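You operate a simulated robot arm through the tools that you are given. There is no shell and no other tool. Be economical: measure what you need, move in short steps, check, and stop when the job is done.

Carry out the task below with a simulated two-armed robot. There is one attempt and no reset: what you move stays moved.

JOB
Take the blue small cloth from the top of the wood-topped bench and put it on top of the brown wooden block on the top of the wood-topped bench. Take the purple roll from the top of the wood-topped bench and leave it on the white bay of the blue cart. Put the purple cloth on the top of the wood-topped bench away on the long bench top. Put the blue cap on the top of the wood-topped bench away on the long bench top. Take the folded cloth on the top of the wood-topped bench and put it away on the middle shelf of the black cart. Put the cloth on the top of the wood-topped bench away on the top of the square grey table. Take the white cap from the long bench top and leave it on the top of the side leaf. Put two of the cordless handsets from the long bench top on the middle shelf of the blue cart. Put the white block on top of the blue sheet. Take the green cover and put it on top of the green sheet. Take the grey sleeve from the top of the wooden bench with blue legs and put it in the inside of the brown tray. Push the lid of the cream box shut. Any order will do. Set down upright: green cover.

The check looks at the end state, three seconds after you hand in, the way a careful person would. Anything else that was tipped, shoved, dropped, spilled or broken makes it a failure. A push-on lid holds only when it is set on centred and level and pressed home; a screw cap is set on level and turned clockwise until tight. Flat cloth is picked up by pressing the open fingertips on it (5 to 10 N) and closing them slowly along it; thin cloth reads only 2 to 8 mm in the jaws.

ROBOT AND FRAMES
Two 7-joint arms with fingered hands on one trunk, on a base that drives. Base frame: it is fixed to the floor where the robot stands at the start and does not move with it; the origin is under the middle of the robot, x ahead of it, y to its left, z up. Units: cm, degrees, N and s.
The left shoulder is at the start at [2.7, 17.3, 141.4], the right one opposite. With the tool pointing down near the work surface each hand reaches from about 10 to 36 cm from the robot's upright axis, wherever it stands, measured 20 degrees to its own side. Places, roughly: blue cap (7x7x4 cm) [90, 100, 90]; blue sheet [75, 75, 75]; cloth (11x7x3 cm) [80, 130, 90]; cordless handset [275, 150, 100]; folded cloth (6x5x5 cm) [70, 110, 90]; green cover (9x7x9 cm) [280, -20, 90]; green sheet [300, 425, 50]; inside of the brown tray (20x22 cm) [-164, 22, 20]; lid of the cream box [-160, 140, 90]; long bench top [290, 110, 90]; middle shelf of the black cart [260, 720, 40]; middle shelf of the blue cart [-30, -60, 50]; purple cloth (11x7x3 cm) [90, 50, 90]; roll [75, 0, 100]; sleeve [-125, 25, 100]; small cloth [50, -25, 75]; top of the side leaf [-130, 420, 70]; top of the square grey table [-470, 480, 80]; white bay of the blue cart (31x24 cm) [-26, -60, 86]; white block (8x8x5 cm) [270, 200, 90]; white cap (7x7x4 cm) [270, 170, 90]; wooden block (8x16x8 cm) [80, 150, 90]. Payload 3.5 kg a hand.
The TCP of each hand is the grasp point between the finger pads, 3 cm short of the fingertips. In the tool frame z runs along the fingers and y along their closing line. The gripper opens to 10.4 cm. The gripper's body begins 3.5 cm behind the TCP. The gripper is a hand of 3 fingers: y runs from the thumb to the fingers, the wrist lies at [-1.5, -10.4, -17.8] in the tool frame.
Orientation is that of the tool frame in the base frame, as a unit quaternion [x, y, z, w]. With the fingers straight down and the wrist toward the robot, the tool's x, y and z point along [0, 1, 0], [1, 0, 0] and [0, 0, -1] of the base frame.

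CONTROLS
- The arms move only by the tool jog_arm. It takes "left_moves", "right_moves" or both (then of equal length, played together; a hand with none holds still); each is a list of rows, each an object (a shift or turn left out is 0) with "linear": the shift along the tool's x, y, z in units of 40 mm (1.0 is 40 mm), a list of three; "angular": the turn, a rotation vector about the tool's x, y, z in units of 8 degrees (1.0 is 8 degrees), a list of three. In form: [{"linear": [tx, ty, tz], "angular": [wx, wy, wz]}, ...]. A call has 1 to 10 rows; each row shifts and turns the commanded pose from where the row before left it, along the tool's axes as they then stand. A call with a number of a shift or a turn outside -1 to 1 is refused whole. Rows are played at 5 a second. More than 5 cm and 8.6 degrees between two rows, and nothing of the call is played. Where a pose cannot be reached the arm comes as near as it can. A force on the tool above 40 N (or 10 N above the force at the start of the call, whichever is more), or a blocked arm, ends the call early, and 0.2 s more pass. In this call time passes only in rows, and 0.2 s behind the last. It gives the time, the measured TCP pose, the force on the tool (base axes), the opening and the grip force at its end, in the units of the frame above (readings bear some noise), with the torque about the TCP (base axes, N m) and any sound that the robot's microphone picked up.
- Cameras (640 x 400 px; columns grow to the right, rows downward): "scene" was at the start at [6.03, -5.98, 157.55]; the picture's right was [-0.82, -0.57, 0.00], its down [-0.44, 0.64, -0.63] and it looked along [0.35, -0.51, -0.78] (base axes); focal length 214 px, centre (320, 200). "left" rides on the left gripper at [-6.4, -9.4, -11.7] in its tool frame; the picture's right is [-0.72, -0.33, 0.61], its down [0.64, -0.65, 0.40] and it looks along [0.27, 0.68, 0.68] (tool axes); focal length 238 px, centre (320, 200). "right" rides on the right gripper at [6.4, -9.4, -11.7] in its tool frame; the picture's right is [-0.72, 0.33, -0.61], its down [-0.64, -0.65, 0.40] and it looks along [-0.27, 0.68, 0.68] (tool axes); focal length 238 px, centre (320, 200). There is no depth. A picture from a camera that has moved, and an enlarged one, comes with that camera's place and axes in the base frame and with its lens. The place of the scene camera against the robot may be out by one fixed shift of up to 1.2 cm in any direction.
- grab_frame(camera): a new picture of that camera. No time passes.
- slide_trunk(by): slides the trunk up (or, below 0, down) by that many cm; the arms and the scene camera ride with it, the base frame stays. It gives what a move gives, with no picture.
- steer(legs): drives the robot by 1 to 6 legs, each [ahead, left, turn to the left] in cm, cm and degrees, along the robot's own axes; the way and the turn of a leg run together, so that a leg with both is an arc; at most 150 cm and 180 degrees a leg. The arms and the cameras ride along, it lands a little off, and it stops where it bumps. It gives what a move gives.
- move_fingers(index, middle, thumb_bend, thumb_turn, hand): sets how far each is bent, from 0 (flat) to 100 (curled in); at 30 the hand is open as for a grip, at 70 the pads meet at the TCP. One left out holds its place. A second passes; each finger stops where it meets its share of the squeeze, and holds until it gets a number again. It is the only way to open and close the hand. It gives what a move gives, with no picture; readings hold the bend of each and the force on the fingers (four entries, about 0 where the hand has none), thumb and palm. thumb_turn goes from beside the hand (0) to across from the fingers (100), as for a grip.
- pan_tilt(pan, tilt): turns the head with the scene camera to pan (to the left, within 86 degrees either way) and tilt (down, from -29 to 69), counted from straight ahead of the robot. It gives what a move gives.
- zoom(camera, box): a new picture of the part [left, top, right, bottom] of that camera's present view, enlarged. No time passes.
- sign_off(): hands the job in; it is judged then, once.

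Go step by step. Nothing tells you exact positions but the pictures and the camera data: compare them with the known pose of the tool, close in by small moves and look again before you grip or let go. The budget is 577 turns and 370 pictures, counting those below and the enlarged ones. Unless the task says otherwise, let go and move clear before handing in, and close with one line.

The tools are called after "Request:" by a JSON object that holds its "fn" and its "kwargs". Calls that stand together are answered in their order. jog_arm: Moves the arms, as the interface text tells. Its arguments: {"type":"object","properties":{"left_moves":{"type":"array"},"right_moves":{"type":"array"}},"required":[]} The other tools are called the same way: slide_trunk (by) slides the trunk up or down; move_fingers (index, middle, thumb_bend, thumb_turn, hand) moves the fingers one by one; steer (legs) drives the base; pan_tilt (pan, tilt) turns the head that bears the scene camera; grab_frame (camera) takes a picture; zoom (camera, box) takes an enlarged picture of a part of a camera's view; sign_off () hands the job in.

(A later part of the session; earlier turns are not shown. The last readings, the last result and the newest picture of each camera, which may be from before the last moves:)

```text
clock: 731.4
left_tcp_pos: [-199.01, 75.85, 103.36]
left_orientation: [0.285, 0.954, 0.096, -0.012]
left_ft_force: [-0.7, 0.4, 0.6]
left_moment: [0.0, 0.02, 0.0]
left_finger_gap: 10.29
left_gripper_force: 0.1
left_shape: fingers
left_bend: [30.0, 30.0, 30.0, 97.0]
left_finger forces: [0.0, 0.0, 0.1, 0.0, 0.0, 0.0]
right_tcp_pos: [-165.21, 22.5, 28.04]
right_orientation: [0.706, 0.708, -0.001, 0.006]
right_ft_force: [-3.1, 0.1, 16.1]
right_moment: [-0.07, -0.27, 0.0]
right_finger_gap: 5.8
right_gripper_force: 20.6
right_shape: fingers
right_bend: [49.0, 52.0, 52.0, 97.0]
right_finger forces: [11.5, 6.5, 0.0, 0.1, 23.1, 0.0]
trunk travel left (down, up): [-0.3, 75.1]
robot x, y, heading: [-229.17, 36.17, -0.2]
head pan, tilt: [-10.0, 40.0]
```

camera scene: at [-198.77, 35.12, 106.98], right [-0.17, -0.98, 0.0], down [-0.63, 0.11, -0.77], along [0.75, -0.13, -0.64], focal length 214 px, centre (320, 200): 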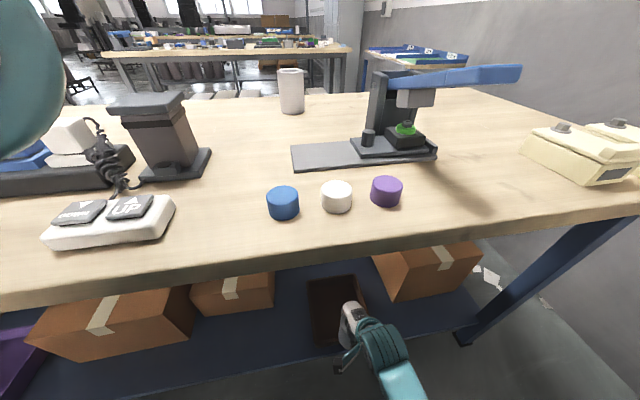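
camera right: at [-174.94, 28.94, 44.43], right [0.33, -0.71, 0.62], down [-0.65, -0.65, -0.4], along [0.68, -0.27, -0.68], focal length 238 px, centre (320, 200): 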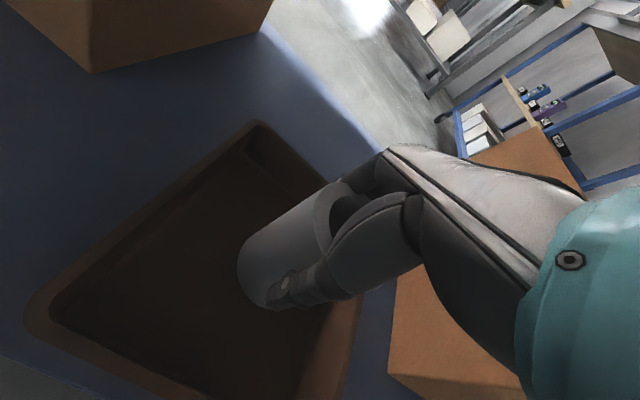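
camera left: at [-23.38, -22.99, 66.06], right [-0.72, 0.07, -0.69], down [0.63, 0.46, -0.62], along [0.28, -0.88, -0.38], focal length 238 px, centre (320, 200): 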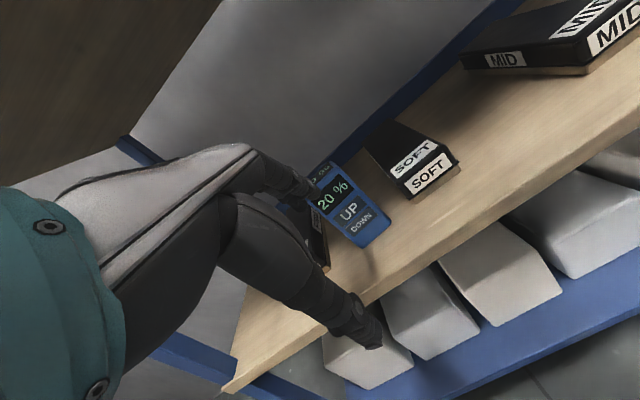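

The sleeve touches the tray floor. I release it and lift out.

Request:
{"fn": "move_fingers", "kwargs": {"hand": "right", "index": 38, "middle": 38, "thumb_bend": 38}}

Request:
{"fn": "move_fingers", "kwargs": {"hand": "right", "index": 27, "middle": 27, "thumb_bend": 27}}

Request:
{"fn": "jog_arm", "kwargs": {"right_moves": [{"linear": [0, 0, -0.4]}, {"linear": [0, 0, -0.8]}, {"linear": [0, 0, -0.8]}, {"linear": [0, 0, -0.8]}]}}

Request:
{"fn": "grab_frame", "kwargs": {"camera": "right"}}

```text
clock: 732.4
left_tcp_pos: [-198.97, 75.82, 103.41]
left_orientation: [0.285, 0.954, 0.095, -0.012]
left_ft_force: [-0.6, 0.7, 0.3]
left_moment: [0.01, -0.02, -0.01]
left_finger_gap: 10.28
left_gripper_force: 0.1
left_shape: fingers
left_bend: [30.0, 30.0, 30.0, 97.0]
left_finger forces: [0.1, 0.1, 0.1, 0.0, 0.1, 0.1]
right_tcp_pos: [-165.41, 22.45, 27.62]
right_orientation: [0.705, 0.709, -0.006, 0.003]
right_ft_force: [0.5, 1.8, 3.1]
right_moment: [-0.06, 0.0, 0.0]
right_finger_gap: 8.45
right_gripper_force: 2.8
right_shape: fingers
right_bend: [38.0, 38.0, 38.0, 97.0]
right_finger forces: [2.6, 0.1, 0.0, 0.0, 2.7, 0.0]
trunk travel left (down, up): [-0.3, 75.1]
robot x, y, heading: [-229.6, 36.19, -0.2]
head pan, tilt: [-10.0, 40.0]
```

```text
clock: 733.4
left_tcp_pos: [-198.88, 75.94, 103.46]
left_orientation: [0.284, 0.954, 0.095, -0.013]
left_ft_force: [0.6, -0.9, -0.3]
left_moment: [0.02, 0.0, -0.01]
left_finger_gap: 10.29
left_gripper_force: 0.0
left_shape: fingers
left_bend: [30.0, 30.0, 30.0, 97.0]
left_finger forces: [0.1, 0.1, 0.0, 0.0, 0.0, 0.1]
right_tcp_pos: [-165.3, 22.39, 27.61]
right_orientation: [0.706, 0.708, -0.005, 0.003]
right_ft_force: [0.3, 0.6, -0.3]
right_moment: [0.01, 0.02, 0.03]
right_finger_gap: 10.96
right_gripper_force: 0.0
right_shape: fingers
right_bend: [27.0, 27.0, 27.0, 97.0]
right_finger forces: [0.0, 0.0, 0.0, 0.0, 0.1, 0.0]
trunk travel left (down, up): [-0.3, 75.1]
robot x, y, heading: [-229.63, 36.53, 0.0]
head pan, tilt: [-10.0, 40.0]
```

```text
clock: 734.4
left_tcp_pos: [-198.86, 75.86, 103.44]
left_orientation: [0.285, 0.954, 0.095, -0.013]
left_ft_force: [0.0, 0.6, -0.4]
left_moment: [0.02, 0.01, 0.0]
left_finger_gap: 10.29
left_gripper_force: 0.1
left_shape: fingers
left_bend: [30.0, 30.0, 30.0, 97.0]
left_finger forces: [0.0, 0.0, 0.0, 0.1, 0.1, 0.0]
right_tcp_pos: [-165.35, 22.19, 39.08]
right_orientation: [0.706, 0.708, -0.006, 0.003]
right_ft_force: [-0.2, -0.6, 0.0]
right_moment: [0.02, 0.0, 0.01]
right_finger_gap: 10.97
right_gripper_force: 0.2
right_shape: fingers
right_bend: [27.0, 27.0, 27.0, 97.0]
right_finger forces: [0.0, 0.0, 0.1, 0.1, 0.1, 0.1]
trunk travel left (down, up): [-0.3, 75.1]
robot x, y, heading: [-229.43, 36.43, -0.2]
head pan, tilt: [-10.0, 40.0]
```

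```text
149 pictures are left
camera right: at [-174.7, 28.81, 50.65], right [0.33, -0.71, 0.62], down [-0.65, -0.65, -0.39], along [0.68, -0.27, -0.68], focal length 238 px, centre (320, 200)
```

right: 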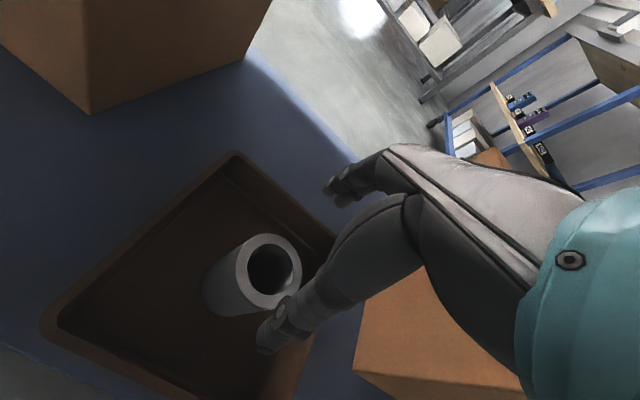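

Request:
{"fn": "jog_arm", "kwargs": {"right_moves": [{"linear": [0, -0.8, -0.2]}, {"linear": [0, -0.8, 0]}, {"linear": [0, -0.8, 0]}]}}

Request:
{"fn": "steer", "kwargs": {"legs": [[-30, 0, 0]]}}

Request:
{"fn": "slide_trunk", "kwargs": {"by": 40}}

Request:
{"fn": "slide_trunk", "kwargs": {"by": 10.5}}

Request:
{"fn": "grab_frame", "kwargs": {"camera": "scene"}}

```text
clock: 735.2
left_tcp_pos: [-198.97, 75.9, 103.33]
left_orientation: [0.284, 0.954, 0.095, -0.014]
left_ft_force: [-0.7, -0.3, -0.4]
left_moment: [0.0, -0.02, -0.03]
left_finger_gap: 10.31
left_gripper_force: 0.0
left_shape: fingers
left_bend: [30.0, 30.0, 30.0, 97.0]
left_finger forces: [0.0, 0.0, 0.1, 0.0, 0.0, 0.0]
right_tcp_pos: [-174.31, 21.64, 40.02]
right_orientation: [0.706, 0.708, -0.004, 0.011]
right_ft_force: [0.2, 0.8, 0.2]
right_moment: [0.01, 0.02, -0.02]
right_finger_gap: 11.0
right_gripper_force: 0.0
right_shape: fingers
right_bend: [27.0, 27.0, 27.0, 97.0]
right_finger forces: [0.0, 0.1, 0.0, 0.0, 0.0, 0.0]
trunk travel left (down, up): [-0.3, 75.1]
robot x, y, heading: [-229.55, 36.45, -0.2]
head pan, tilt: [-10.0, 40.0]
```

```text
clock: 737.2
left_tcp_pos: [-227.66, 75.86, 103.38]
left_orientation: [0.285, 0.954, 0.095, -0.013]
left_ft_force: [0.2, 0.3, 0.9]
left_moment: [0.03, -0.06, -0.02]
left_finger_gap: 10.32
left_gripper_force: 0.1
left_shape: fingers
left_bend: [30.0, 30.0, 30.0, 97.0]
left_finger forces: [0.0, 0.0, 0.0, 0.0, 0.0, 0.1]
right_tcp_pos: [-203.68, 21.68, 39.71]
right_orientation: [0.707, 0.707, -0.008, 0.009]
right_ft_force: [-0.2, 0.4, -0.4]
right_moment: [0.01, 0.02, -0.03]
right_finger_gap: 11.01
right_gripper_force: 0.2
right_shape: fingers
right_bend: [27.0, 27.0, 27.0, 97.0]
right_finger forces: [0.0, 0.0, 0.1, 0.0, 0.0, 0.0]
trunk travel left (down, up): [-0.3, 75.1]
robot x, y, heading: [-258.81, 36.49, -0.3]
head pan, tilt: [-10.0, 40.0]
```

```text
clock: 741.0
left_tcp_pos: [-227.67, 75.84, 143.44]
left_orientation: [0.286, 0.953, 0.095, -0.013]
left_ft_force: [-0.4, -0.3, -0.5]
left_moment: [-0.02, -0.02, -0.04]
left_finger_gap: 10.27
left_gripper_force: 0.1
left_shape: fingers
left_bend: [30.0, 30.0, 30.0, 97.0]
left_finger forces: [0.1, 0.0, 0.0, 0.1, 0.0, 0.1]
right_tcp_pos: [-203.61, 21.7, 79.68]
right_orientation: [0.707, 0.707, -0.008, 0.009]
right_ft_force: [-0.1, -0.2, -0.7]
right_moment: [0.0, -0.01, 0.0]
right_finger_gap: 10.98
right_gripper_force: 0.1
right_shape: fingers
right_bend: [27.0, 27.0, 27.0, 97.0]
right_finger forces: [0.0, 0.0, 0.1, 0.0, 0.1, 0.1]
trunk travel left (down, up): [-40.3, 35.1]
robot x, y, heading: [-258.53, 36.61, -0.4]
head pan, tilt: [-10.0, 40.0]
```

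```text
clock: 742.4
left_tcp_pos: [-227.68, 75.83, 153.93]
left_orientation: [0.286, 0.953, 0.095, -0.012]
left_ft_force: [-0.2, -0.2, 0.2]
left_moment: [-0.06, 0.01, -0.01]
left_finger_gap: 10.32
left_gripper_force: 0.1
left_shape: fingers
left_bend: [30.0, 30.0, 30.0, 97.0]
left_finger forces: [0.0, 0.0, 0.0, 0.1, 0.0, 0.0]
right_tcp_pos: [-203.71, 21.71, 90.15]
right_orientation: [0.706, 0.708, -0.008, 0.009]
right_ft_force: [-0.8, -0.2, -0.1]
right_moment: [0.02, -0.02, -0.02]
right_finger_gap: 10.97
right_gripper_force: 0.0
right_shape: fingers
right_bend: [27.0, 27.0, 27.0, 97.0]
right_finger forces: [0.1, 0.0, 0.0, 0.1, 0.0, 0.0]
trunk travel left (down, up): [-50.8, 24.6]
robot x, y, heading: [-258.18, 36.22, -0.4]
head pan, tilt: [-10.0, 40.0]
```

```text
148 pictures are left
camera scene: at [-248.4, 35.2, 159.13], right [-0.18, -0.98, 0.0], down [-0.63, 0.11, -0.77], along [0.75, -0.14, -0.64], focal length 214 px, centre (320, 200)
```

scene: 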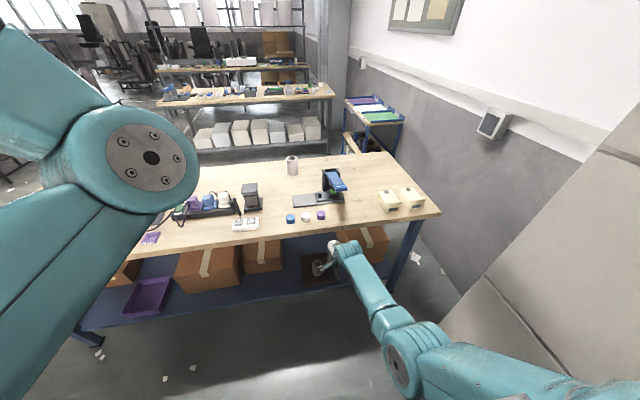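

Request:
{"fn": "jog_arm", "kwargs": {"left_moves": [{"linear": [0, 0, 1]}, {"linear": [0, 0, 1]}, {"linear": [0, 0, 1]}, {"linear": [0, 0, 1]}, {"linear": [0, 0, 1]}, {"linear": [0, 0, 1]}, {"linear": [0, 0, 1]}, {"linear": [0, 0, 1]}, {"linear": [0, 0, 1]}], "right_moves": [{"linear": [0, 0, -0.7]}, {"linear": [0, 0, -0.7]}, {"linear": [0, 0, -0.7]}, {"linear": [0, 0, -0.7]}, {"linear": [0, 0, -0.7]}, {"linear": [0, 0, -0.7]}, {"linear": [0, 0, -0.7]}, {"linear": [0, 0, -0.7]}, {"linear": [0, 0, -0.4]}]}}

Request:
{"fn": "jog_arm", "kwargs": {"left_moves": [{"linear": [-0.72, -0.18, 0], "angular": [0, 0, 0.9]}, {"linear": [-0.72, -0.1, 0], "angular": [0, 0, 0.9]}, {"linear": [-0.72, 0, 0], "angular": [0, 0, 0.9]}, {"linear": [-0.7, 0.1, 0], "angular": [0, 0, 0.9]}, {"linear": [-0.7, 0.2, 0], "angular": [0, 0, 0.9]}, {"linear": [-0.7, 0.3, 0], "angular": [0, 0, 0.9]}, {"linear": [-0.66, 0.33, 0], "angular": [0, 0, 0.9]}, {"linear": [0, 0.3, 0]}]}}

Request:
{"fn": "steer", "kwargs": {"legs": [[0, 118, 0]]}}

Request:
{"fn": "pan_tilt", "kwargs": {"pan": -10, "tilt": 42}}

Request:
{"fn": "grab_frame", "kwargs": {"camera": "scene"}}

```text
clock: 744.5
left_tcp_pos: [-223.61, 83.96, 124.25]
left_orientation: [0.264, 0.954, 0.131, 0.06]
left_ft_force: [0.6, 0.1, 0.4]
left_moment: [0.0, 0.01, 0.0]
left_finger_gap: 10.28
left_gripper_force: 0.0
left_shape: fingers
left_bend: [30.0, 30.0, 30.0, 97.0]
left_finger forces: [0.1, 0.0, 0.0, 0.1, 0.1, 0.1]
right_tcp_pos: [-203.66, 22.11, 114.29]
right_orientation: [0.707, 0.707, -0.008, 0.009]
right_ft_force: [0.3, -0.1, -0.1]
right_moment: [0.03, 0.0, 0.01]
right_finger_gap: 10.98
right_gripper_force: 0.2
right_shape: fingers
right_bend: [27.0, 27.0, 27.0, 97.0]
right_finger forces: [0.1, 0.0, 0.0, 0.0, 0.1, 0.0]
trunk travel left (down, up): [-50.8, 24.6]
robot x, y, heading: [-258.49, 36.57, -0.2]
head pan, tilt: [-10.0, 40.0]
stopped in row 9 (left hand): the arm was blocked; the commanded pose is now the measured one
```

```text
clock: 746.3
left_tcp_pos: [-207.84, 69.14, 123.35]
left_orientation: [0.649, 0.748, 0.139, -0.001]
left_ft_force: [-0.1, -0.3, 0.5]
left_moment: [-0.05, 0.0, -0.02]
left_finger_gap: 10.27
left_gripper_force: 0.0
left_shape: fingers
left_bend: [30.0, 30.0, 30.0, 97.0]
left_finger forces: [0.0, 0.0, 0.0, 0.0, 0.0, 0.0]
right_tcp_pos: [-203.72, 22.11, 114.24]
right_orientation: [0.706, 0.708, -0.007, 0.01]
right_ft_force: [0.0, -0.4, 0.3]
right_moment: [0.0, -0.02, -0.01]
right_finger_gap: 11.01
right_gripper_force: 0.1
right_shape: fingers
right_bend: [27.0, 27.0, 27.0, 97.0]
right_finger forces: [0.0, 0.1, 0.1, 0.0, 0.0, 0.0]
trunk travel left (down, up): [-50.8, 24.6]
robot x, y, heading: [-258.34, 36.92, -0.2]
head pan, tilt: [-10.0, 40.0]
```

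```text
clock: 752.3
left_tcp_pos: [-206.14, 187.05, 123.45]
left_orientation: [0.652, 0.745, 0.14, 0.0]
left_ft_force: [0.8, 1.1, 0.0]
left_moment: [0.01, 0.0, -0.01]
left_finger_gap: 10.27
left_gripper_force: 0.1
left_shape: fingers
left_bend: [30.0, 30.0, 30.0, 97.0]
left_finger forces: [0.1, 0.1, 0.1, 0.0, 0.1, 0.0]
right_tcp_pos: [-202.6, 139.76, 114.3]
right_orientation: [0.712, 0.703, -0.007, 0.01]
right_ft_force: [0.0, 0.1, -0.2]
right_moment: [-0.03, -0.01, -0.03]
right_finger_gap: 10.99
right_gripper_force: 0.1
right_shape: fingers
right_bend: [27.0, 27.0, 27.0, 97.0]
right_finger forces: [0.0, 0.0, 0.0, 0.0, 0.0, 0.0]
trunk travel left (down, up): [-50.8, 24.6]
robot x, y, heading: [-257.34, 154.97, -1.0]
head pan, tilt: [-10.0, 40.0]
```

```text
clock: 752.9
left_tcp_pos: [-206.08, 187.07, 123.51]
left_orientation: [0.652, 0.745, 0.14, -0.001]
left_ft_force: [-0.1, -0.2, 0.4]
left_moment: [-0.02, 0.01, 0.0]
left_finger_gap: 10.3
left_gripper_force: 0.0
left_shape: fingers
left_bend: [30.0, 30.0, 30.0, 97.0]
left_finger forces: [0.1, 0.1, 0.1, 0.0, 0.1, 0.1]
right_tcp_pos: [-202.55, 139.87, 114.23]
right_orientation: [0.711, 0.703, -0.007, 0.01]
right_ft_force: [-0.7, 0.2, 0.5]
right_moment: [0.02, -0.01, 0.03]
right_finger_gap: 11.01
right_gripper_force: 0.0
right_shape: fingers
right_bend: [27.0, 27.0, 27.0, 97.0]
right_finger forces: [0.0, 0.1, 0.0, 0.1, 0.0, 0.0]
trunk travel left (down, up): [-50.8, 24.6]
robot x, y, heading: [-257.15, 155.08, -0.9]
head pan, tilt: [-10.0, 42.0]
```

```text
147 pictures are left
camera scene: at [-247.25, 153.52, 158.85], right [-0.19, -0.98, 0.0], down [-0.66, 0.13, -0.74], along [0.73, -0.14, -0.67], focal length 214 px, centre (320, 200)
```

scene: 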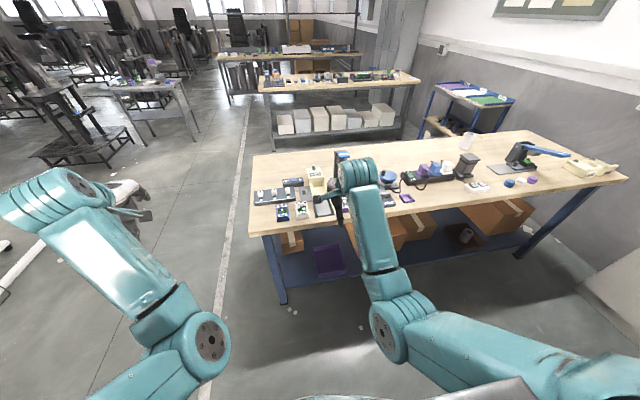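

Request:
{"fn": "zoom", "kwargs": {"camera": "scene", "box": [240, 130, 420, 240]}}

Request:
{"fn": "grab_frame", "kwargs": {"camera": "right"}}

```text
3.56 times, centred on (330, 185) of scene
camera zoom: at [-247.25, 153.52, 158.85], right [-0.19, -0.98, 0.0], down [-0.66, 0.13, -0.74], along [0.73, -0.14, -0.67], focal length 763 px, centre (284, 253)
```

zoom: 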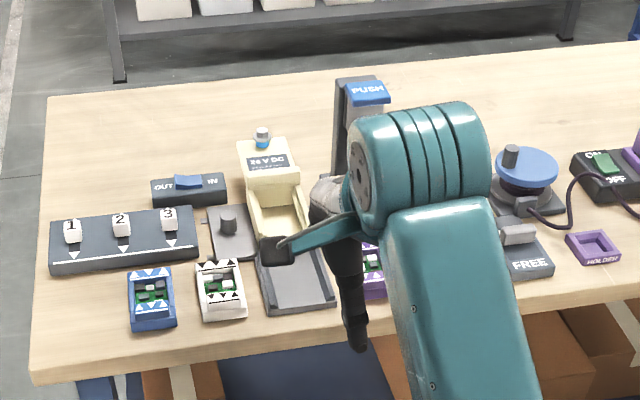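

```text
145 pictures are left
camera right: at [-211.96, 146.61, 125.82], right [0.32, -0.71, 0.63], down [-0.66, -0.64, -0.39], along [0.68, -0.29, -0.67], focal length 238 px, centre (320, 200)
```

right: 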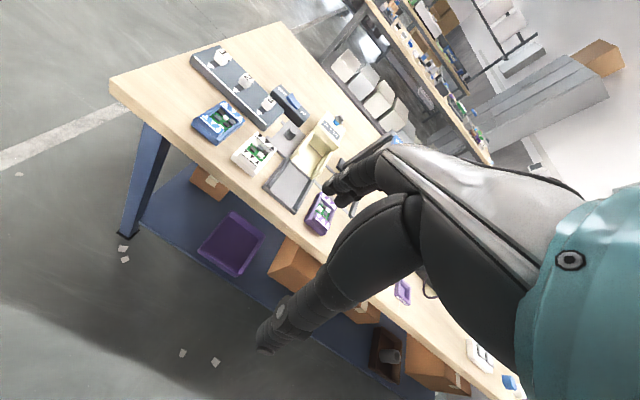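

Request:
{"fn": "jog_arm", "kwargs": {"right_moves": [{"linear": [-0.9, 0, 0]}, {"linear": [-0.9, 0, 0]}, {"linear": [-0.9, 0, 0]}, {"linear": [-0.9, 0, 0]}, {"linear": [-0.9, 0, 0]}]}}

Request:
{"fn": "steer", "kwargs": {"legs": [[25, 0, 0.9]]}}

Request:
{"fn": "pan_tilt", "kwargs": {"pan": -10, "tilt": 50}}

Request:
{"fn": "zoom", "kwargs": {"camera": "scene", "box": [220, 80, 420, 260]}}

Request:
{"fn": "grab_frame", "kwargs": {"camera": "right"}}

```text
clock: 754.1
left_tcp_pos: [-206.02, 186.92, 123.61]
left_orientation: [0.652, 0.745, 0.139, 0.0]
left_ft_force: [0.5, -0.4, -0.5]
left_moment: [0.0, 0.02, -0.02]
left_finger_gap: 10.28
left_gripper_force: 0.1
left_shape: fingers
left_bend: [30.0, 30.0, 30.0, 97.0]
left_finger forces: [0.0, 0.1, 0.1, 0.0, 0.1, 0.0]
right_tcp_pos: [-202.56, 121.99, 114.56]
right_orientation: [0.711, 0.703, -0.007, 0.009]
right_ft_force: [-0.1, -0.3, 0.0]
right_moment: [0.03, -0.02, 0.01]
right_finger_gap: 11.0
right_gripper_force: 0.2
right_shape: fingers
right_bend: [27.0, 27.0, 27.0, 97.0]
right_finger forces: [0.1, 0.0, 0.0, 0.0, 0.0, 0.0]
trunk travel left (down, up): [-50.8, 24.6]
robot x, y, heading: [-257.28, 155.12, -1.1]
head pan, tilt: [-10.0, 42.0]
```

```text
clock: 755.9
left_tcp_pos: [-181.56, 187.02, 123.5]
left_orientation: [0.65, 0.747, 0.14, -0.001]
left_ft_force: [-0.1, -0.4, 0.3]
left_moment: [0.0, 0.03, -0.01]
left_finger_gap: 10.29
left_gripper_force: 0.1
left_shape: fingers
left_bend: [30.0, 30.0, 30.0, 97.0]
left_finger forces: [0.1, 0.1, 0.1, 0.0, 0.1, 0.0]
right_tcp_pos: [-177.72, 121.92, 114.57]
right_orientation: [0.708, 0.706, -0.008, 0.01]
right_ft_force: [-0.5, 0.6, -0.1]
right_moment: [0.01, 0.04, -0.01]
right_finger_gap: 10.98
right_gripper_force: 0.1
right_shape: fingers
right_bend: [27.0, 27.0, 27.0, 97.0]
right_finger forces: [0.0, 0.0, 0.1, 0.0, 0.1, 0.0]
trunk travel left (down, up): [-50.8, 24.6]
robot x, y, heading: [-232.73, 154.4, -0.6]
head pan, tilt: [-10.0, 42.0]
```

```text
clock: 756.6
left_tcp_pos: [-181.58, 187.01, 123.6]
left_orientation: [0.65, 0.747, 0.14, -0.001]
left_ft_force: [-0.1, 0.3, 0.3]
left_moment: [-0.03, 0.0, -0.02]
left_finger_gap: 10.3
left_gripper_force: 0.1
left_shape: fingers
left_bend: [30.0, 30.0, 30.0, 97.0]
left_finger forces: [0.1, 0.0, 0.1, 0.0, 0.1, 0.0]
right_tcp_pos: [-177.7, 121.92, 114.78]
right_orientation: [0.708, 0.706, -0.008, 0.009]
right_ft_force: [-0.1, 0.2, -0.2]
right_moment: [0.02, 0.01, 0.0]
right_finger_gap: 10.96
right_gripper_force: 0.1
right_shape: fingers
right_bend: [27.0, 27.0, 27.0, 97.0]
right_finger forces: [0.0, 0.1, 0.0, 0.1, 0.0, 0.0]
trunk travel left (down, up): [-50.8, 24.6]
robot x, y, heading: [-232.56, 154.54, -0.5]
head pan, tilt: [-10.0, 50.0]
```

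```text
2.22 times, centred on (320, 170) of scene
camera zoom: at [-223.2, 153.33, 157.73], right [-0.18, -0.98, 0.0], down [-0.75, 0.14, -0.64], along [0.63, -0.12, -0.77], focal length 477 px, centre (320, 267)
```

zoom: 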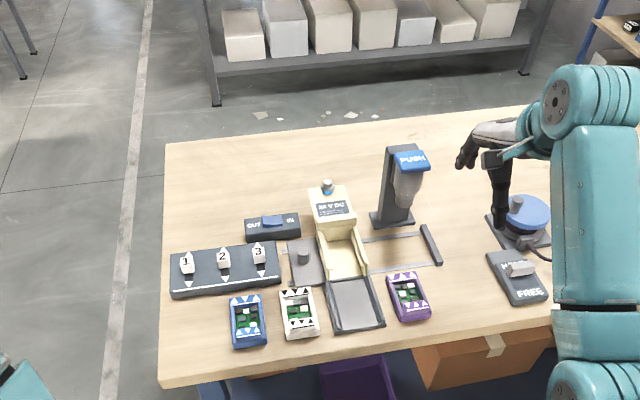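

```text
143 pictures are left
camera right: at [-187.14, 128.67, 126.21], right [0.32, -0.71, 0.63], down [-0.65, -0.65, -0.39], along [0.68, -0.29, -0.67], focal length 238 px, centre (320, 200)
```

right: 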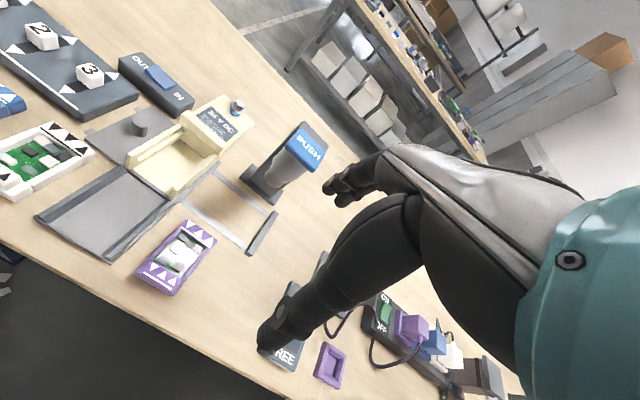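

Request:
{"fn": "zoom", "kwargs": {"camera": "right", "box": [60, 70, 300, 270]}}

Request:
{"fn": "zoom", "kwargs": {"camera": "scene", "box": [290, 120, 400, 230]}}

```text
2.00 times, centred on (180, 170) of right
camera zoom: at [-187.14, 128.67, 126.21], right [0.32, -0.71, 0.63], down [-0.65, -0.65, -0.39], along [0.68, -0.29, -0.67], focal length 477 px, centre (600, 260)
```

zoom: 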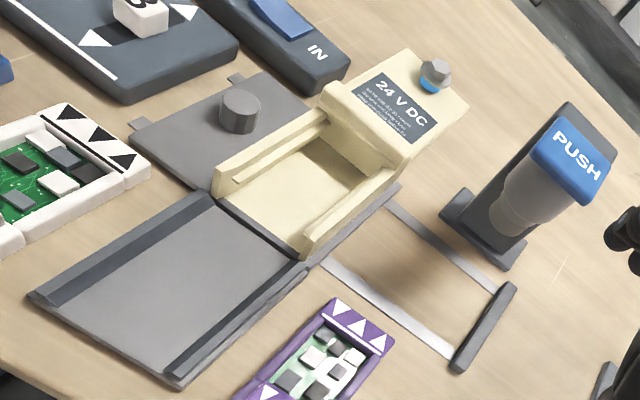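

```text
3.64 times, centred on (345, 175) of scene
camera zoom: at [-223.2, 153.33, 157.73], right [-0.18, -0.98, 0.0], down [-0.75, 0.14, -0.64], along [0.63, -0.12, -0.77], focal length 780 px, centre (229, 291)
```

zoom: 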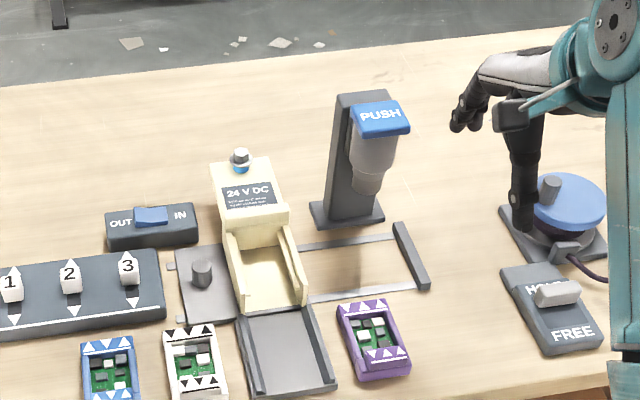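

Request:
{"fn": "zoom", "kwargs": {"camera": "right", "box": [110, 85, 260, 205]}}

Request:
{"fn": "zoom", "kwargs": {"camera": "scene", "box": [330, 140, 390, 200]}}

```text
3.33 times, centred on (185, 145) of right
camera zoom: at [-187.14, 128.67, 126.21], right [0.32, -0.71, 0.63], down [-0.65, -0.65, -0.39], along [0.68, -0.29, -0.67], focal length 794 px, centre (770, 383)
```

zoom: 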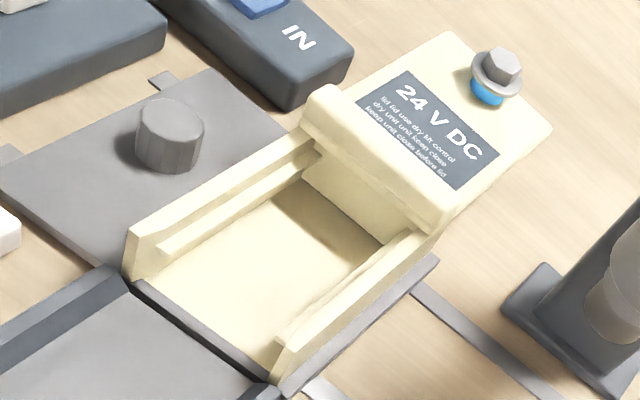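

```text
6.67 times, centred on (360, 170) of scene
camera zoom: at [-223.2, 153.33, 157.73], right [-0.18, -0.98, 0.0], down [-0.75, 0.14, -0.64], along [0.63, -0.12, -0.77], focal length 1430 px, centre (53, 400)
```

zoom: 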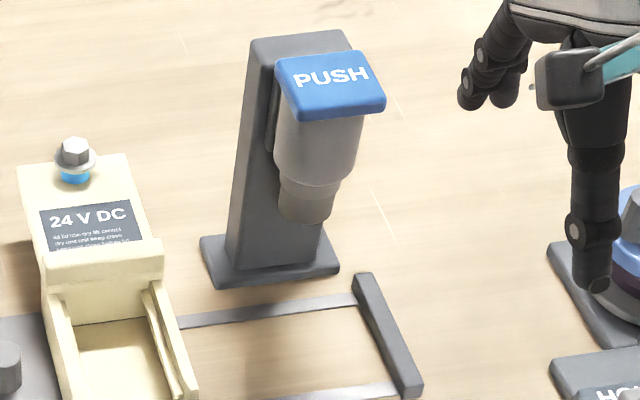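

Request:
{"fn": "pan_tilt", "kwargs": {"pan": -62, "tilt": 25}}

Request:
{"fn": "grab_frame", "kwargs": {"camera": "scene"}}

```text
clock: 757.8
left_tcp_pos: [-181.55, 187.07, 123.56]
left_orientation: [0.65, 0.747, 0.14, -0.001]
left_ft_force: [0.2, -0.2, -0.2]
left_moment: [0.01, 0.0, 0.02]
left_finger_gap: 10.28
left_gripper_force: 0.0
left_shape: fingers
left_bend: [30.0, 30.0, 30.0, 97.0]
left_finger forces: [0.0, 0.0, 0.1, 0.0, 0.0, 0.0]
right_tcp_pos: [-177.67, 122.03, 114.69]
right_orientation: [0.709, 0.705, -0.008, 0.01]
right_ft_force: [0.3, -0.2, 0.2]
right_moment: [0.0, -0.02, 0.02]
right_finger_gap: 10.99
right_gripper_force: 0.0
right_shape: fingers
right_bend: [27.0, 27.0, 27.0, 97.0]
right_finger forces: [0.0, 0.0, 0.0, 0.0, 0.1, 0.0]
trunk travel left (down, up): [-50.8, 24.6]
robot x, y, heading: [-232.19, 154.34, -0.6]
head pan, tilt: [-62.0, 25.0]
```

```text
138 pictures are left
camera scene: at [-226.52, 146.58, 161.47], right [-0.89, -0.46, 0.0], down [-0.19, 0.38, -0.91], along [0.42, -0.8, -0.42], focal length 214 px, centre (320, 200)
```

scene: 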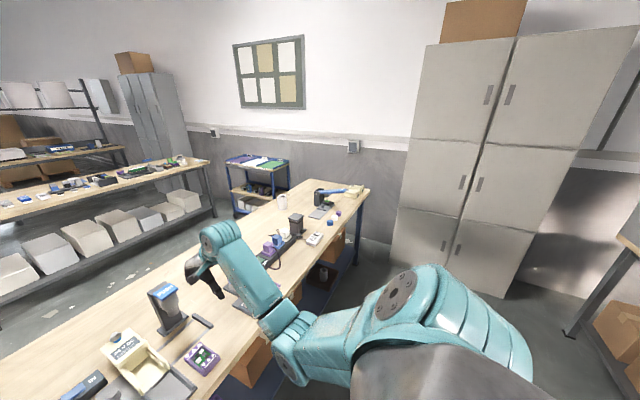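

Request:
{"fn": "zoom", "kwargs": {"camera": "scene", "box": [70, 310, 230, 400]}}

Request:
{"fn": "zoom", "kwargs": {"camera": "scene", "box": [305, 175, 385, 225]}}

```text
4.00 times, centred on (150, 355) of scene
camera zoom: at [-226.52, 146.58, 161.47], right [-0.89, -0.46, 0.0], down [-0.19, 0.38, -0.91], along [0.42, -0.8, -0.42], focal length 858 px, centre (1000, -420)
```

zoom: 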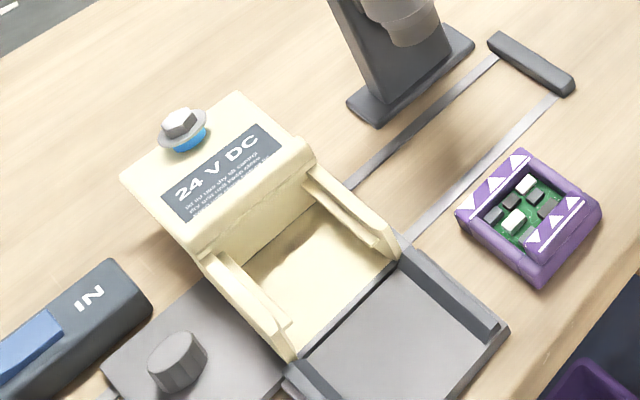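

```text
8.00 times, centred on (345, 200) of scene
camera zoom: at [-226.52, 146.58, 161.47], right [-0.89, -0.46, 0.0], down [-0.19, 0.38, -0.91], along [0.42, -0.8, -0.42], focal length 1716 px, centre (120, 200)
```

zoom: 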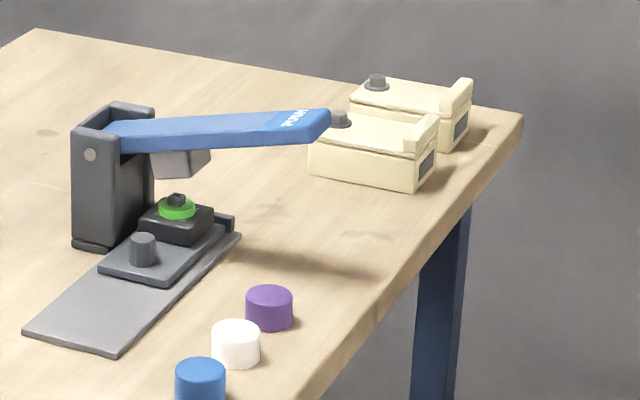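

Request:
{"fn": "zoom", "kwargs": {"camera": "scene", "box": [92, 328, 152, 388]}}

```text
6.67 times, centred on (122, 358) of scene
camera zoom: at [-226.52, 146.58, 161.47], right [-0.89, -0.46, 0.0], down [-0.19, 0.38, -0.91], along [0.42, -0.8, -0.42], focal length 1430 px, centre (1640, -853)
```

zoom: 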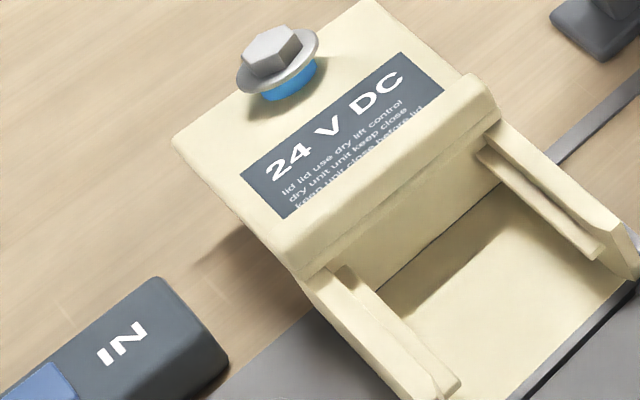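

Request:
{"fn": "move_fingers", "kwargs": {"hand": "right", "index": 70, "middle": 70, "thumb_bend": 70}}

Request:
{"fn": "jog_arm", "kwargs": {"right_moves": [{"linear": [0.8, 0, -0.8], "angular": [-0.07, -0.16, 0]}, {"linear": [0.8, 0, -0.8]}, {"linear": [0.8, 0, -0.8]}, {"linear": [0.8, 0, -0.8]}, {"linear": [0.8, 0, -0.8]}]}}

Request:
{"fn": "slide_trunk", "kwargs": {"by": -20}}

Request:
{"fn": "steer", "kwargs": {"legs": [[15, 0, 0.5]]}}

Request:
{"fn": "pan_tilt", "kwargs": {"pan": -20, "tilt": 50}}

Request:
{"fn": "grab_frame", "kwargs": {"camera": "scene"}}

```text
clock: 758.8
left_tcp_pos: [-181.65, 186.92, 123.4]
left_orientation: [0.65, 0.747, 0.14, -0.001]
left_ft_force: [0.1, -0.4, -0.3]
left_moment: [0.01, -0.01, 0.0]
left_finger_gap: 10.28
left_gripper_force: 0.0
left_shape: fingers
left_bend: [30.0, 30.0, 30.0, 97.0]
left_finger forces: [0.0, 0.0, 0.0, 0.0, 0.0, 0.0]
right_tcp_pos: [-177.66, 121.86, 114.83]
right_orientation: [0.708, 0.706, -0.007, 0.01]
right_ft_force: [0.0, -1.0, -0.4]
right_moment: [-0.02, 0.0, 0.01]
right_finger_gap: 0.16
right_gripper_force: 0.0
right_shape: fingers
right_bend: [70.0, 70.0, 70.0, 97.0]
right_finger forces: [0.0, 0.1, 0.0, 0.1, 0.0, 0.1]
trunk travel left (down, up): [-50.8, 24.6]
robot x, y, heading: [-232.65, 154.42, -0.8]
head pan, tilt: [-62.0, 25.0]
```

```text
clock: 760.0
left_tcp_pos: [-181.71, 186.98, 123.48]
left_orientation: [0.65, 0.747, 0.139, -0.001]
left_ft_force: [0.4, 0.1, 1.0]
left_moment: [-0.01, -0.01, 0.01]
left_finger_gap: 10.26
left_gripper_force: 0.1
left_shape: fingers
left_bend: [30.0, 30.0, 30.0, 97.0]
left_finger forces: [0.0, 0.0, 0.0, 0.0, 0.0, 0.0]
right_tcp_pos: [-178.13, 138.77, 130.32]
right_orientation: [0.709, 0.705, -0.014, 0.022]
right_ft_force: [-0.3, -0.7, -0.9]
right_moment: [-0.02, 0.02, 0.03]
right_finger_gap: 0.12
right_gripper_force: 0.1
right_shape: fingers
right_bend: [70.0, 70.0, 70.0, 97.0]
right_finger forces: [0.1, 0.0, 0.1, 0.0, 0.0, 0.0]
trunk travel left (down, up): [-50.8, 24.6]
robot x, y, heading: [-232.68, 154.86, -0.9]
head pan, tilt: [-62.0, 25.0]
```

```text
clock: 762.2
left_tcp_pos: [-181.59, 186.86, 103.61]
left_orientation: [0.65, 0.747, 0.14, 0.001]
left_ft_force: [0.3, -1.7, 0.3]
left_moment: [-0.01, -0.01, -0.02]
left_finger_gap: 10.28
left_gripper_force: 0.1
left_shape: fingers
left_bend: [30.0, 30.0, 30.0, 97.0]
left_finger forces: [0.0, 0.1, 0.0, 0.1, 0.1, 0.1]
right_tcp_pos: [-177.94, 138.6, 109.98]
right_orientation: [0.708, 0.706, -0.012, 0.022]
right_ft_force: [0.2, 0.4, -0.1]
right_moment: [0.03, -0.02, 0.04]
right_finger_gap: 0.14
right_gripper_force: 0.1
right_shape: fingers
right_bend: [70.0, 70.0, 70.0, 97.0]
right_finger forces: [0.0, 0.0, 0.1, 0.0, 0.1, 0.0]
trunk travel left (down, up): [-30.8, 44.6]
robot x, y, heading: [-232.38, 154.42, -1.0]
head pan, tilt: [-62.0, 25.0]
```

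```text
clock: 763.6
left_tcp_pos: [-167.0, 187.67, 103.5]
left_orientation: [0.645, 0.752, 0.139, -0.002]
left_ft_force: [-0.8, 0.8, -1.0]
left_moment: [-0.01, 0.0, -0.03]
left_finger_gap: 10.31
left_gripper_force: 0.0
left_shape: fingers
left_bend: [30.0, 30.0, 30.0, 97.0]
left_finger forces: [0.1, 0.0, 0.1, 0.0, 0.1, 0.0]
right_tcp_pos: [-162.53, 139.41, 109.85]
right_orientation: [0.703, 0.711, -0.012, 0.02]
right_ft_force: [-0.8, -1.0, -0.8]
right_moment: [0.0, 0.02, -0.01]
right_finger_gap: 0.14
right_gripper_force: 0.1
right_shape: fingers
right_bend: [70.0, 70.0, 70.0, 97.0]
right_finger forces: [0.0, 0.0, 0.0, 0.0, 0.0, 0.0]
trunk travel left (down, up): [-30.8, 44.6]
robot x, y, heading: [-217.69, 154.48, 0.3]
head pan, tilt: [-62.0, 25.0]
```

```text
clock: 764.7
left_tcp_pos: [-167.25, 187.65, 103.62]
left_orientation: [0.645, 0.751, 0.14, -0.002]
left_ft_force: [-0.1, -0.1, 1.1]
left_moment: [0.01, 0.01, 0.02]
left_finger_gap: 10.3
left_gripper_force: 0.1
left_shape: fingers
left_bend: [30.0, 30.0, 30.0, 97.0]
left_finger forces: [0.0, 0.1, 0.0, 0.1, 0.0, 0.0]
right_tcp_pos: [-162.73, 139.49, 110.03]
right_orientation: [0.703, 0.711, -0.012, 0.021]
right_ft_force: [0.1, 0.5, 0.6]
right_moment: [0.01, -0.01, -0.01]
right_finger_gap: 0.15
right_gripper_force: 0.0
right_shape: fingers
right_bend: [70.0, 70.0, 70.0, 97.0]
right_finger forces: [0.0, 0.0, 0.0, 0.1, 0.1, 0.0]
trunk travel left (down, up): [-30.8, 44.6]
robot x, y, heading: [-217.85, 154.33, 0.3]
head pan, tilt: [-20.0, 50.0]
```

```text
134 pictures are left
camera scene: at [-203.98, 152.12, 137.56], right [-0.34, -0.94, 0.0], down [-0.72, 0.26, -0.64], along [0.6, -0.22, -0.77], focal length 214 px, centre (320, 200)
```

scene: 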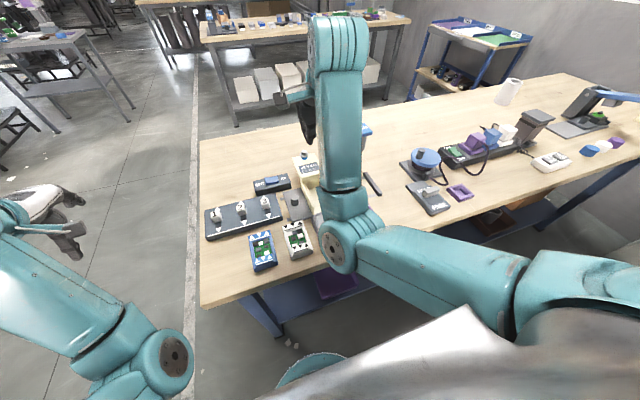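

Request:
{"fn": "jog_arm", "kwargs": {"right_moves": [{"linear": [-0.1, 0.8, 0], "angular": [0.08, 0.32, 0]}, {"linear": [-0.1, 0.9, 0]}, {"linear": [-0.1, 0.9, 0]}, {"linear": [0, 0.9, 0]}, {"linear": [0, 0.85, 0]}]}}

Request:
{"fn": "grab_frame", "kwargs": {"camera": "right"}}

Request:
{"fn": "grab_frame", "kwargs": {"camera": "scene"}}

```text
clock: 765.9
left_tcp_pos: [-167.19, 187.75, 103.52]
left_orientation: [0.645, 0.752, 0.14, -0.002]
left_ft_force: [1.0, -0.5, -0.6]
left_moment: [-0.01, -0.03, -0.01]
left_finger_gap: 10.32
left_gripper_force: 0.1
left_shape: fingers
left_bend: [30.0, 30.0, 30.0, 97.0]
left_finger forces: [0.0, 0.0, 0.0, 0.1, 0.0, 0.0]
right_tcp_pos: [-145.16, 138.24, 110.34]
right_orientation: [0.704, 0.71, 0.001, 0.002]
right_ft_force: [0.0, 0.0, 0.7]
right_moment: [-0.03, 0.02, 0.04]
right_finger_gap: 0.14
right_gripper_force: 0.0
right_shape: fingers
right_bend: [70.0, 70.0, 70.0, 97.0]
right_finger forces: [0.0, 0.0, 0.1, 0.1, 0.0, 0.0]
trunk travel left (down, up): [-30.8, 44.6]
robot x, y, heading: [-217.65, 154.64, 0.4]
head pan, tilt: [-20.0, 50.0]
```

```text
133 pictures are left
camera right: at [-154.61, 144.54, 122.05], right [0.33, -0.72, 0.62], down [-0.65, -0.65, -0.41], along [0.69, -0.26, -0.68], focal length 238 px, centre (320, 200)
```

right: 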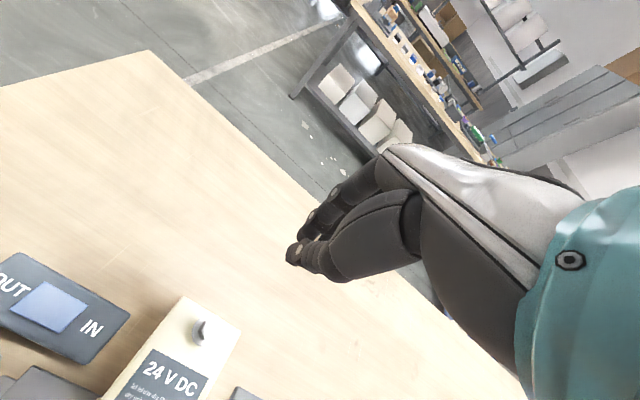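

```text
132 pictures are left
camera scene: at [-203.97, 152.12, 137.56], right [-0.34, -0.94, 0.0], down [-0.72, 0.26, -0.64], along [0.6, -0.22, -0.77], focal length 214 px, centre (320, 200)
```

scene: 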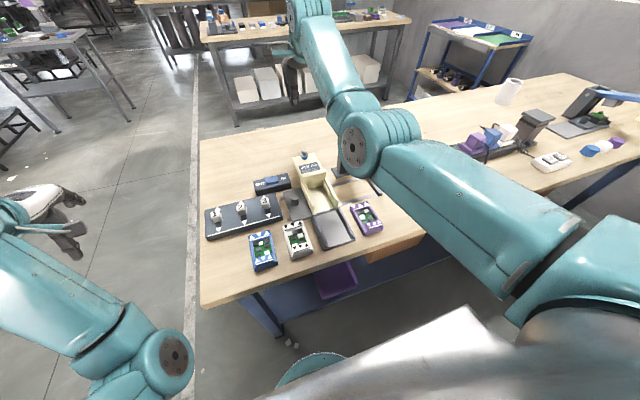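

Request:
{"fn": "jog_arm", "kwargs": {"right_moves": [{"linear": [0, 0, 0.9]}, {"linear": [0, 0, 0.9]}, {"linear": [0, 0, 0.9]}, {"linear": [0, 0, 0.9]}]}}

Request:
{"fn": "grab_frame", "kwargs": {"camera": "right"}}

Request:
{"fn": "zoom", "kwargs": {"camera": "scene", "box": [240, 100, 400, 260]}}

```text
clock: 766.9
left_tcp_pos: [-167.21, 187.67, 103.51]
left_orientation: [0.645, 0.751, 0.14, -0.001]
left_ft_force: [-0.1, 0.3, -0.4]
left_moment: [0.05, -0.03, 0.0]
left_finger_gap: 10.3
left_gripper_force: 0.0
left_shape: fingers
left_bend: [30.0, 30.0, 30.0, 97.0]
left_finger forces: [0.0, 0.1, 0.1, 0.0, 0.0, 0.0]
right_tcp_pos: [-145.48, 138.09, 95.86]
right_orientation: [0.703, 0.711, -0.001, 0.002]
right_ft_force: [0.5, 0.1, 0.7]
right_moment: [-0.01, -0.01, -0.01]
right_finger_gap: 0.12
right_gripper_force: 0.0
right_shape: fingers
right_bend: [70.0, 70.0, 70.0, 97.0]
right_finger forces: [0.0, 0.1, 0.0, 0.0, 0.0, 0.0]
trunk travel left (down, up): [-30.8, 44.6]
robot x, y, heading: [-217.62, 154.61, 0.2]
head pan, tilt: [-20.0, 50.0]
```

```text
131 pictures are left
camera right: at [-155.0, 144.36, 107.55], right [0.33, -0.71, 0.62], down [-0.65, -0.65, -0.4], along [0.69, -0.26, -0.68], focal length 238 px, centre (320, 200)
```

right: 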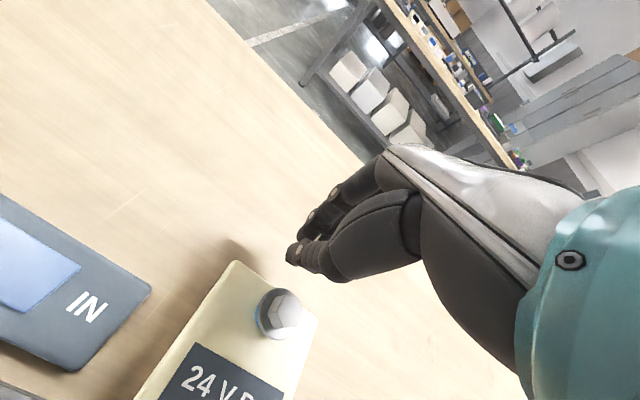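

```text
2.50 times, centred on (320, 180) of scene
camera zoom: at [-203.97, 152.12, 137.56], right [-0.34, -0.94, 0.0], down [-0.72, 0.26, -0.64], along [0.6, -0.22, -0.77], focal length 536 px, centre (320, 250)
```

zoom: 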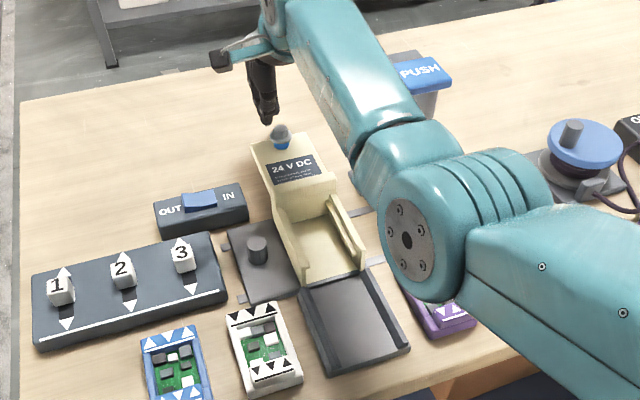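

Request:
{"fn": "jog_arm", "kwargs": {"right_moves": [{"linear": [0, 0, 0.3]}, {"linear": [0, 0, 0.25]}]}}

Request:
{"fn": "jog_arm", "kwargs": {"right_moves": [{"linear": [0, -0.25, 0]}, {"linear": [0, -0.2, 0]}]}}

Request:
{"fn": "grab_frame", "kwargs": {"camera": "right"}}

```text
clock: 767.5
left_tcp_pos: [-167.05, 187.58, 103.54]
left_orientation: [0.645, 0.751, 0.139, -0.002]
left_ft_force: [-0.7, -0.2, -0.5]
left_moment: [-0.02, 0.02, -0.01]
left_finger_gap: 10.29
left_gripper_force: 0.1
left_shape: fingers
left_bend: [30.0, 30.0, 30.0, 97.0]
left_finger forces: [0.0, 0.0, 0.1, 0.1, 0.1, 0.1]
right_tcp_pos: [-145.19, 138.16, 93.64]
right_orientation: [0.702, 0.712, 0.0, 0.001]
right_ft_force: [0.8, -0.4, -0.1]
right_moment: [0.0, -0.02, 0.02]
right_finger_gap: 0.12
right_gripper_force: 0.1
right_shape: fingers
right_bend: [70.0, 70.0, 70.0, 97.0]
right_finger forces: [0.1, 0.0, 0.0, 0.1, 0.0, 0.1]
trunk travel left (down, up): [-30.8, 44.6]
robot x, y, heading: [-217.6, 154.58, 0.4]
head pan, tilt: [-20.0, 50.0]
```

```text
clock: 768.1
left_tcp_pos: [-167.16, 187.71, 103.45]
left_orientation: [0.644, 0.752, 0.14, -0.002]
left_ft_force: [-0.2, 0.0, 0.2]
left_moment: [0.03, -0.03, 0.05]
left_finger_gap: 10.28
left_gripper_force: 0.1
left_shape: fingers
left_bend: [30.0, 30.0, 30.0, 97.0]
left_finger forces: [0.0, 0.0, 0.0, 0.0, 0.1, 0.0]
right_tcp_pos: [-147.04, 138.33, 93.48]
right_orientation: [0.703, 0.711, 0.0, 0.002]
right_ft_force: [2.0, 0.0, 0.3]
right_moment: [0.0, -0.01, -0.01]
right_finger_gap: 0.0
right_gripper_force: 0.8
right_shape: fingers
right_bend: [70.0, 70.0, 70.0, 98.0]
right_finger forces: [0.0, 0.0, 0.0, 0.0, 1.6, 0.0]
trunk travel left (down, up): [-30.8, 44.6]
robot x, y, heading: [-217.51, 153.95, 0.0]
head pan, tilt: [-20.0, 50.0]
```

```text
129 pictures are left
camera right: at [-156.52, 144.66, 105.27], right [0.33, -0.71, 0.62], down [-0.65, -0.65, -0.4], along [0.69, -0.26, -0.68], focal length 238 px, centre (320, 200)
```

right: 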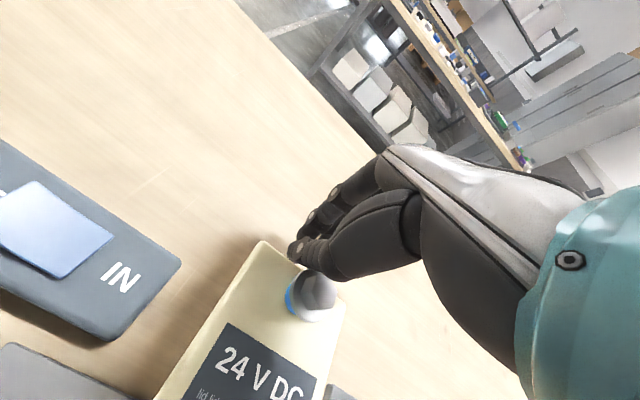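

Request:
{"fn": "jog_arm", "kwargs": {"right_moves": [{"linear": [0, -0.25, 0]}, {"linear": [0, -0.25, 0]}]}}

Request:
{"fn": "grab_frame", "kwargs": {"camera": "right"}}

```text
clock: 768.7
left_tcp_pos: [-167.18, 187.6, 103.57]
left_orientation: [0.644, 0.752, 0.14, -0.002]
left_ft_force: [-0.1, -0.1, 0.1]
left_moment: [-0.02, -0.01, -0.02]
left_finger_gap: 10.28
left_gripper_force: 0.0
left_shape: fingers
left_bend: [30.0, 30.0, 30.0, 97.0]
left_finger forces: [0.1, 0.0, 0.0, 0.0, 0.0, 0.0]
right_tcp_pos: [-149.02, 138.39, 93.38]
right_orientation: [0.704, 0.711, 0.0, 0.001]
right_ft_force: [-0.2, -0.1, 0.2]
right_moment: [-0.02, 0.0, 0.0]
right_finger_gap: 0.06
right_gripper_force: 0.1
right_shape: fingers
right_bend: [70.0, 70.0, 70.0, 97.0]
right_finger forces: [0.0, 0.0, 0.0, 0.0, 0.0, 0.0]
trunk travel left (down, up): [-30.8, 44.6]
robot x, y, heading: [-217.4, 154.12, 0.2]
head pan, tilt: [-20.0, 50.0]
```

```text
128 pictures are left
camera right: at [-158.55, 144.65, 105.1], right [0.33, -0.71, 0.62], down [-0.65, -0.65, -0.4], along [0.69, -0.26, -0.68], focal length 238 px, centre (320, 200)
```

right: 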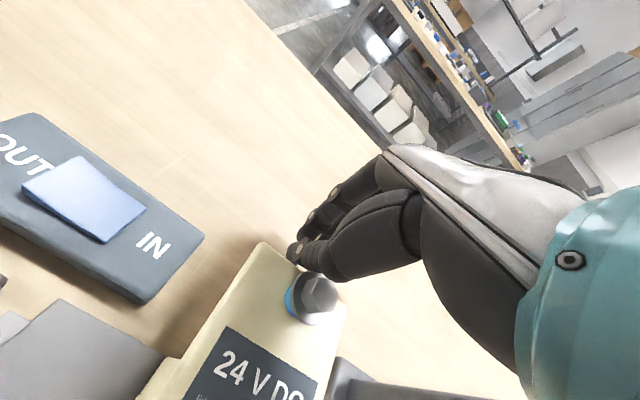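

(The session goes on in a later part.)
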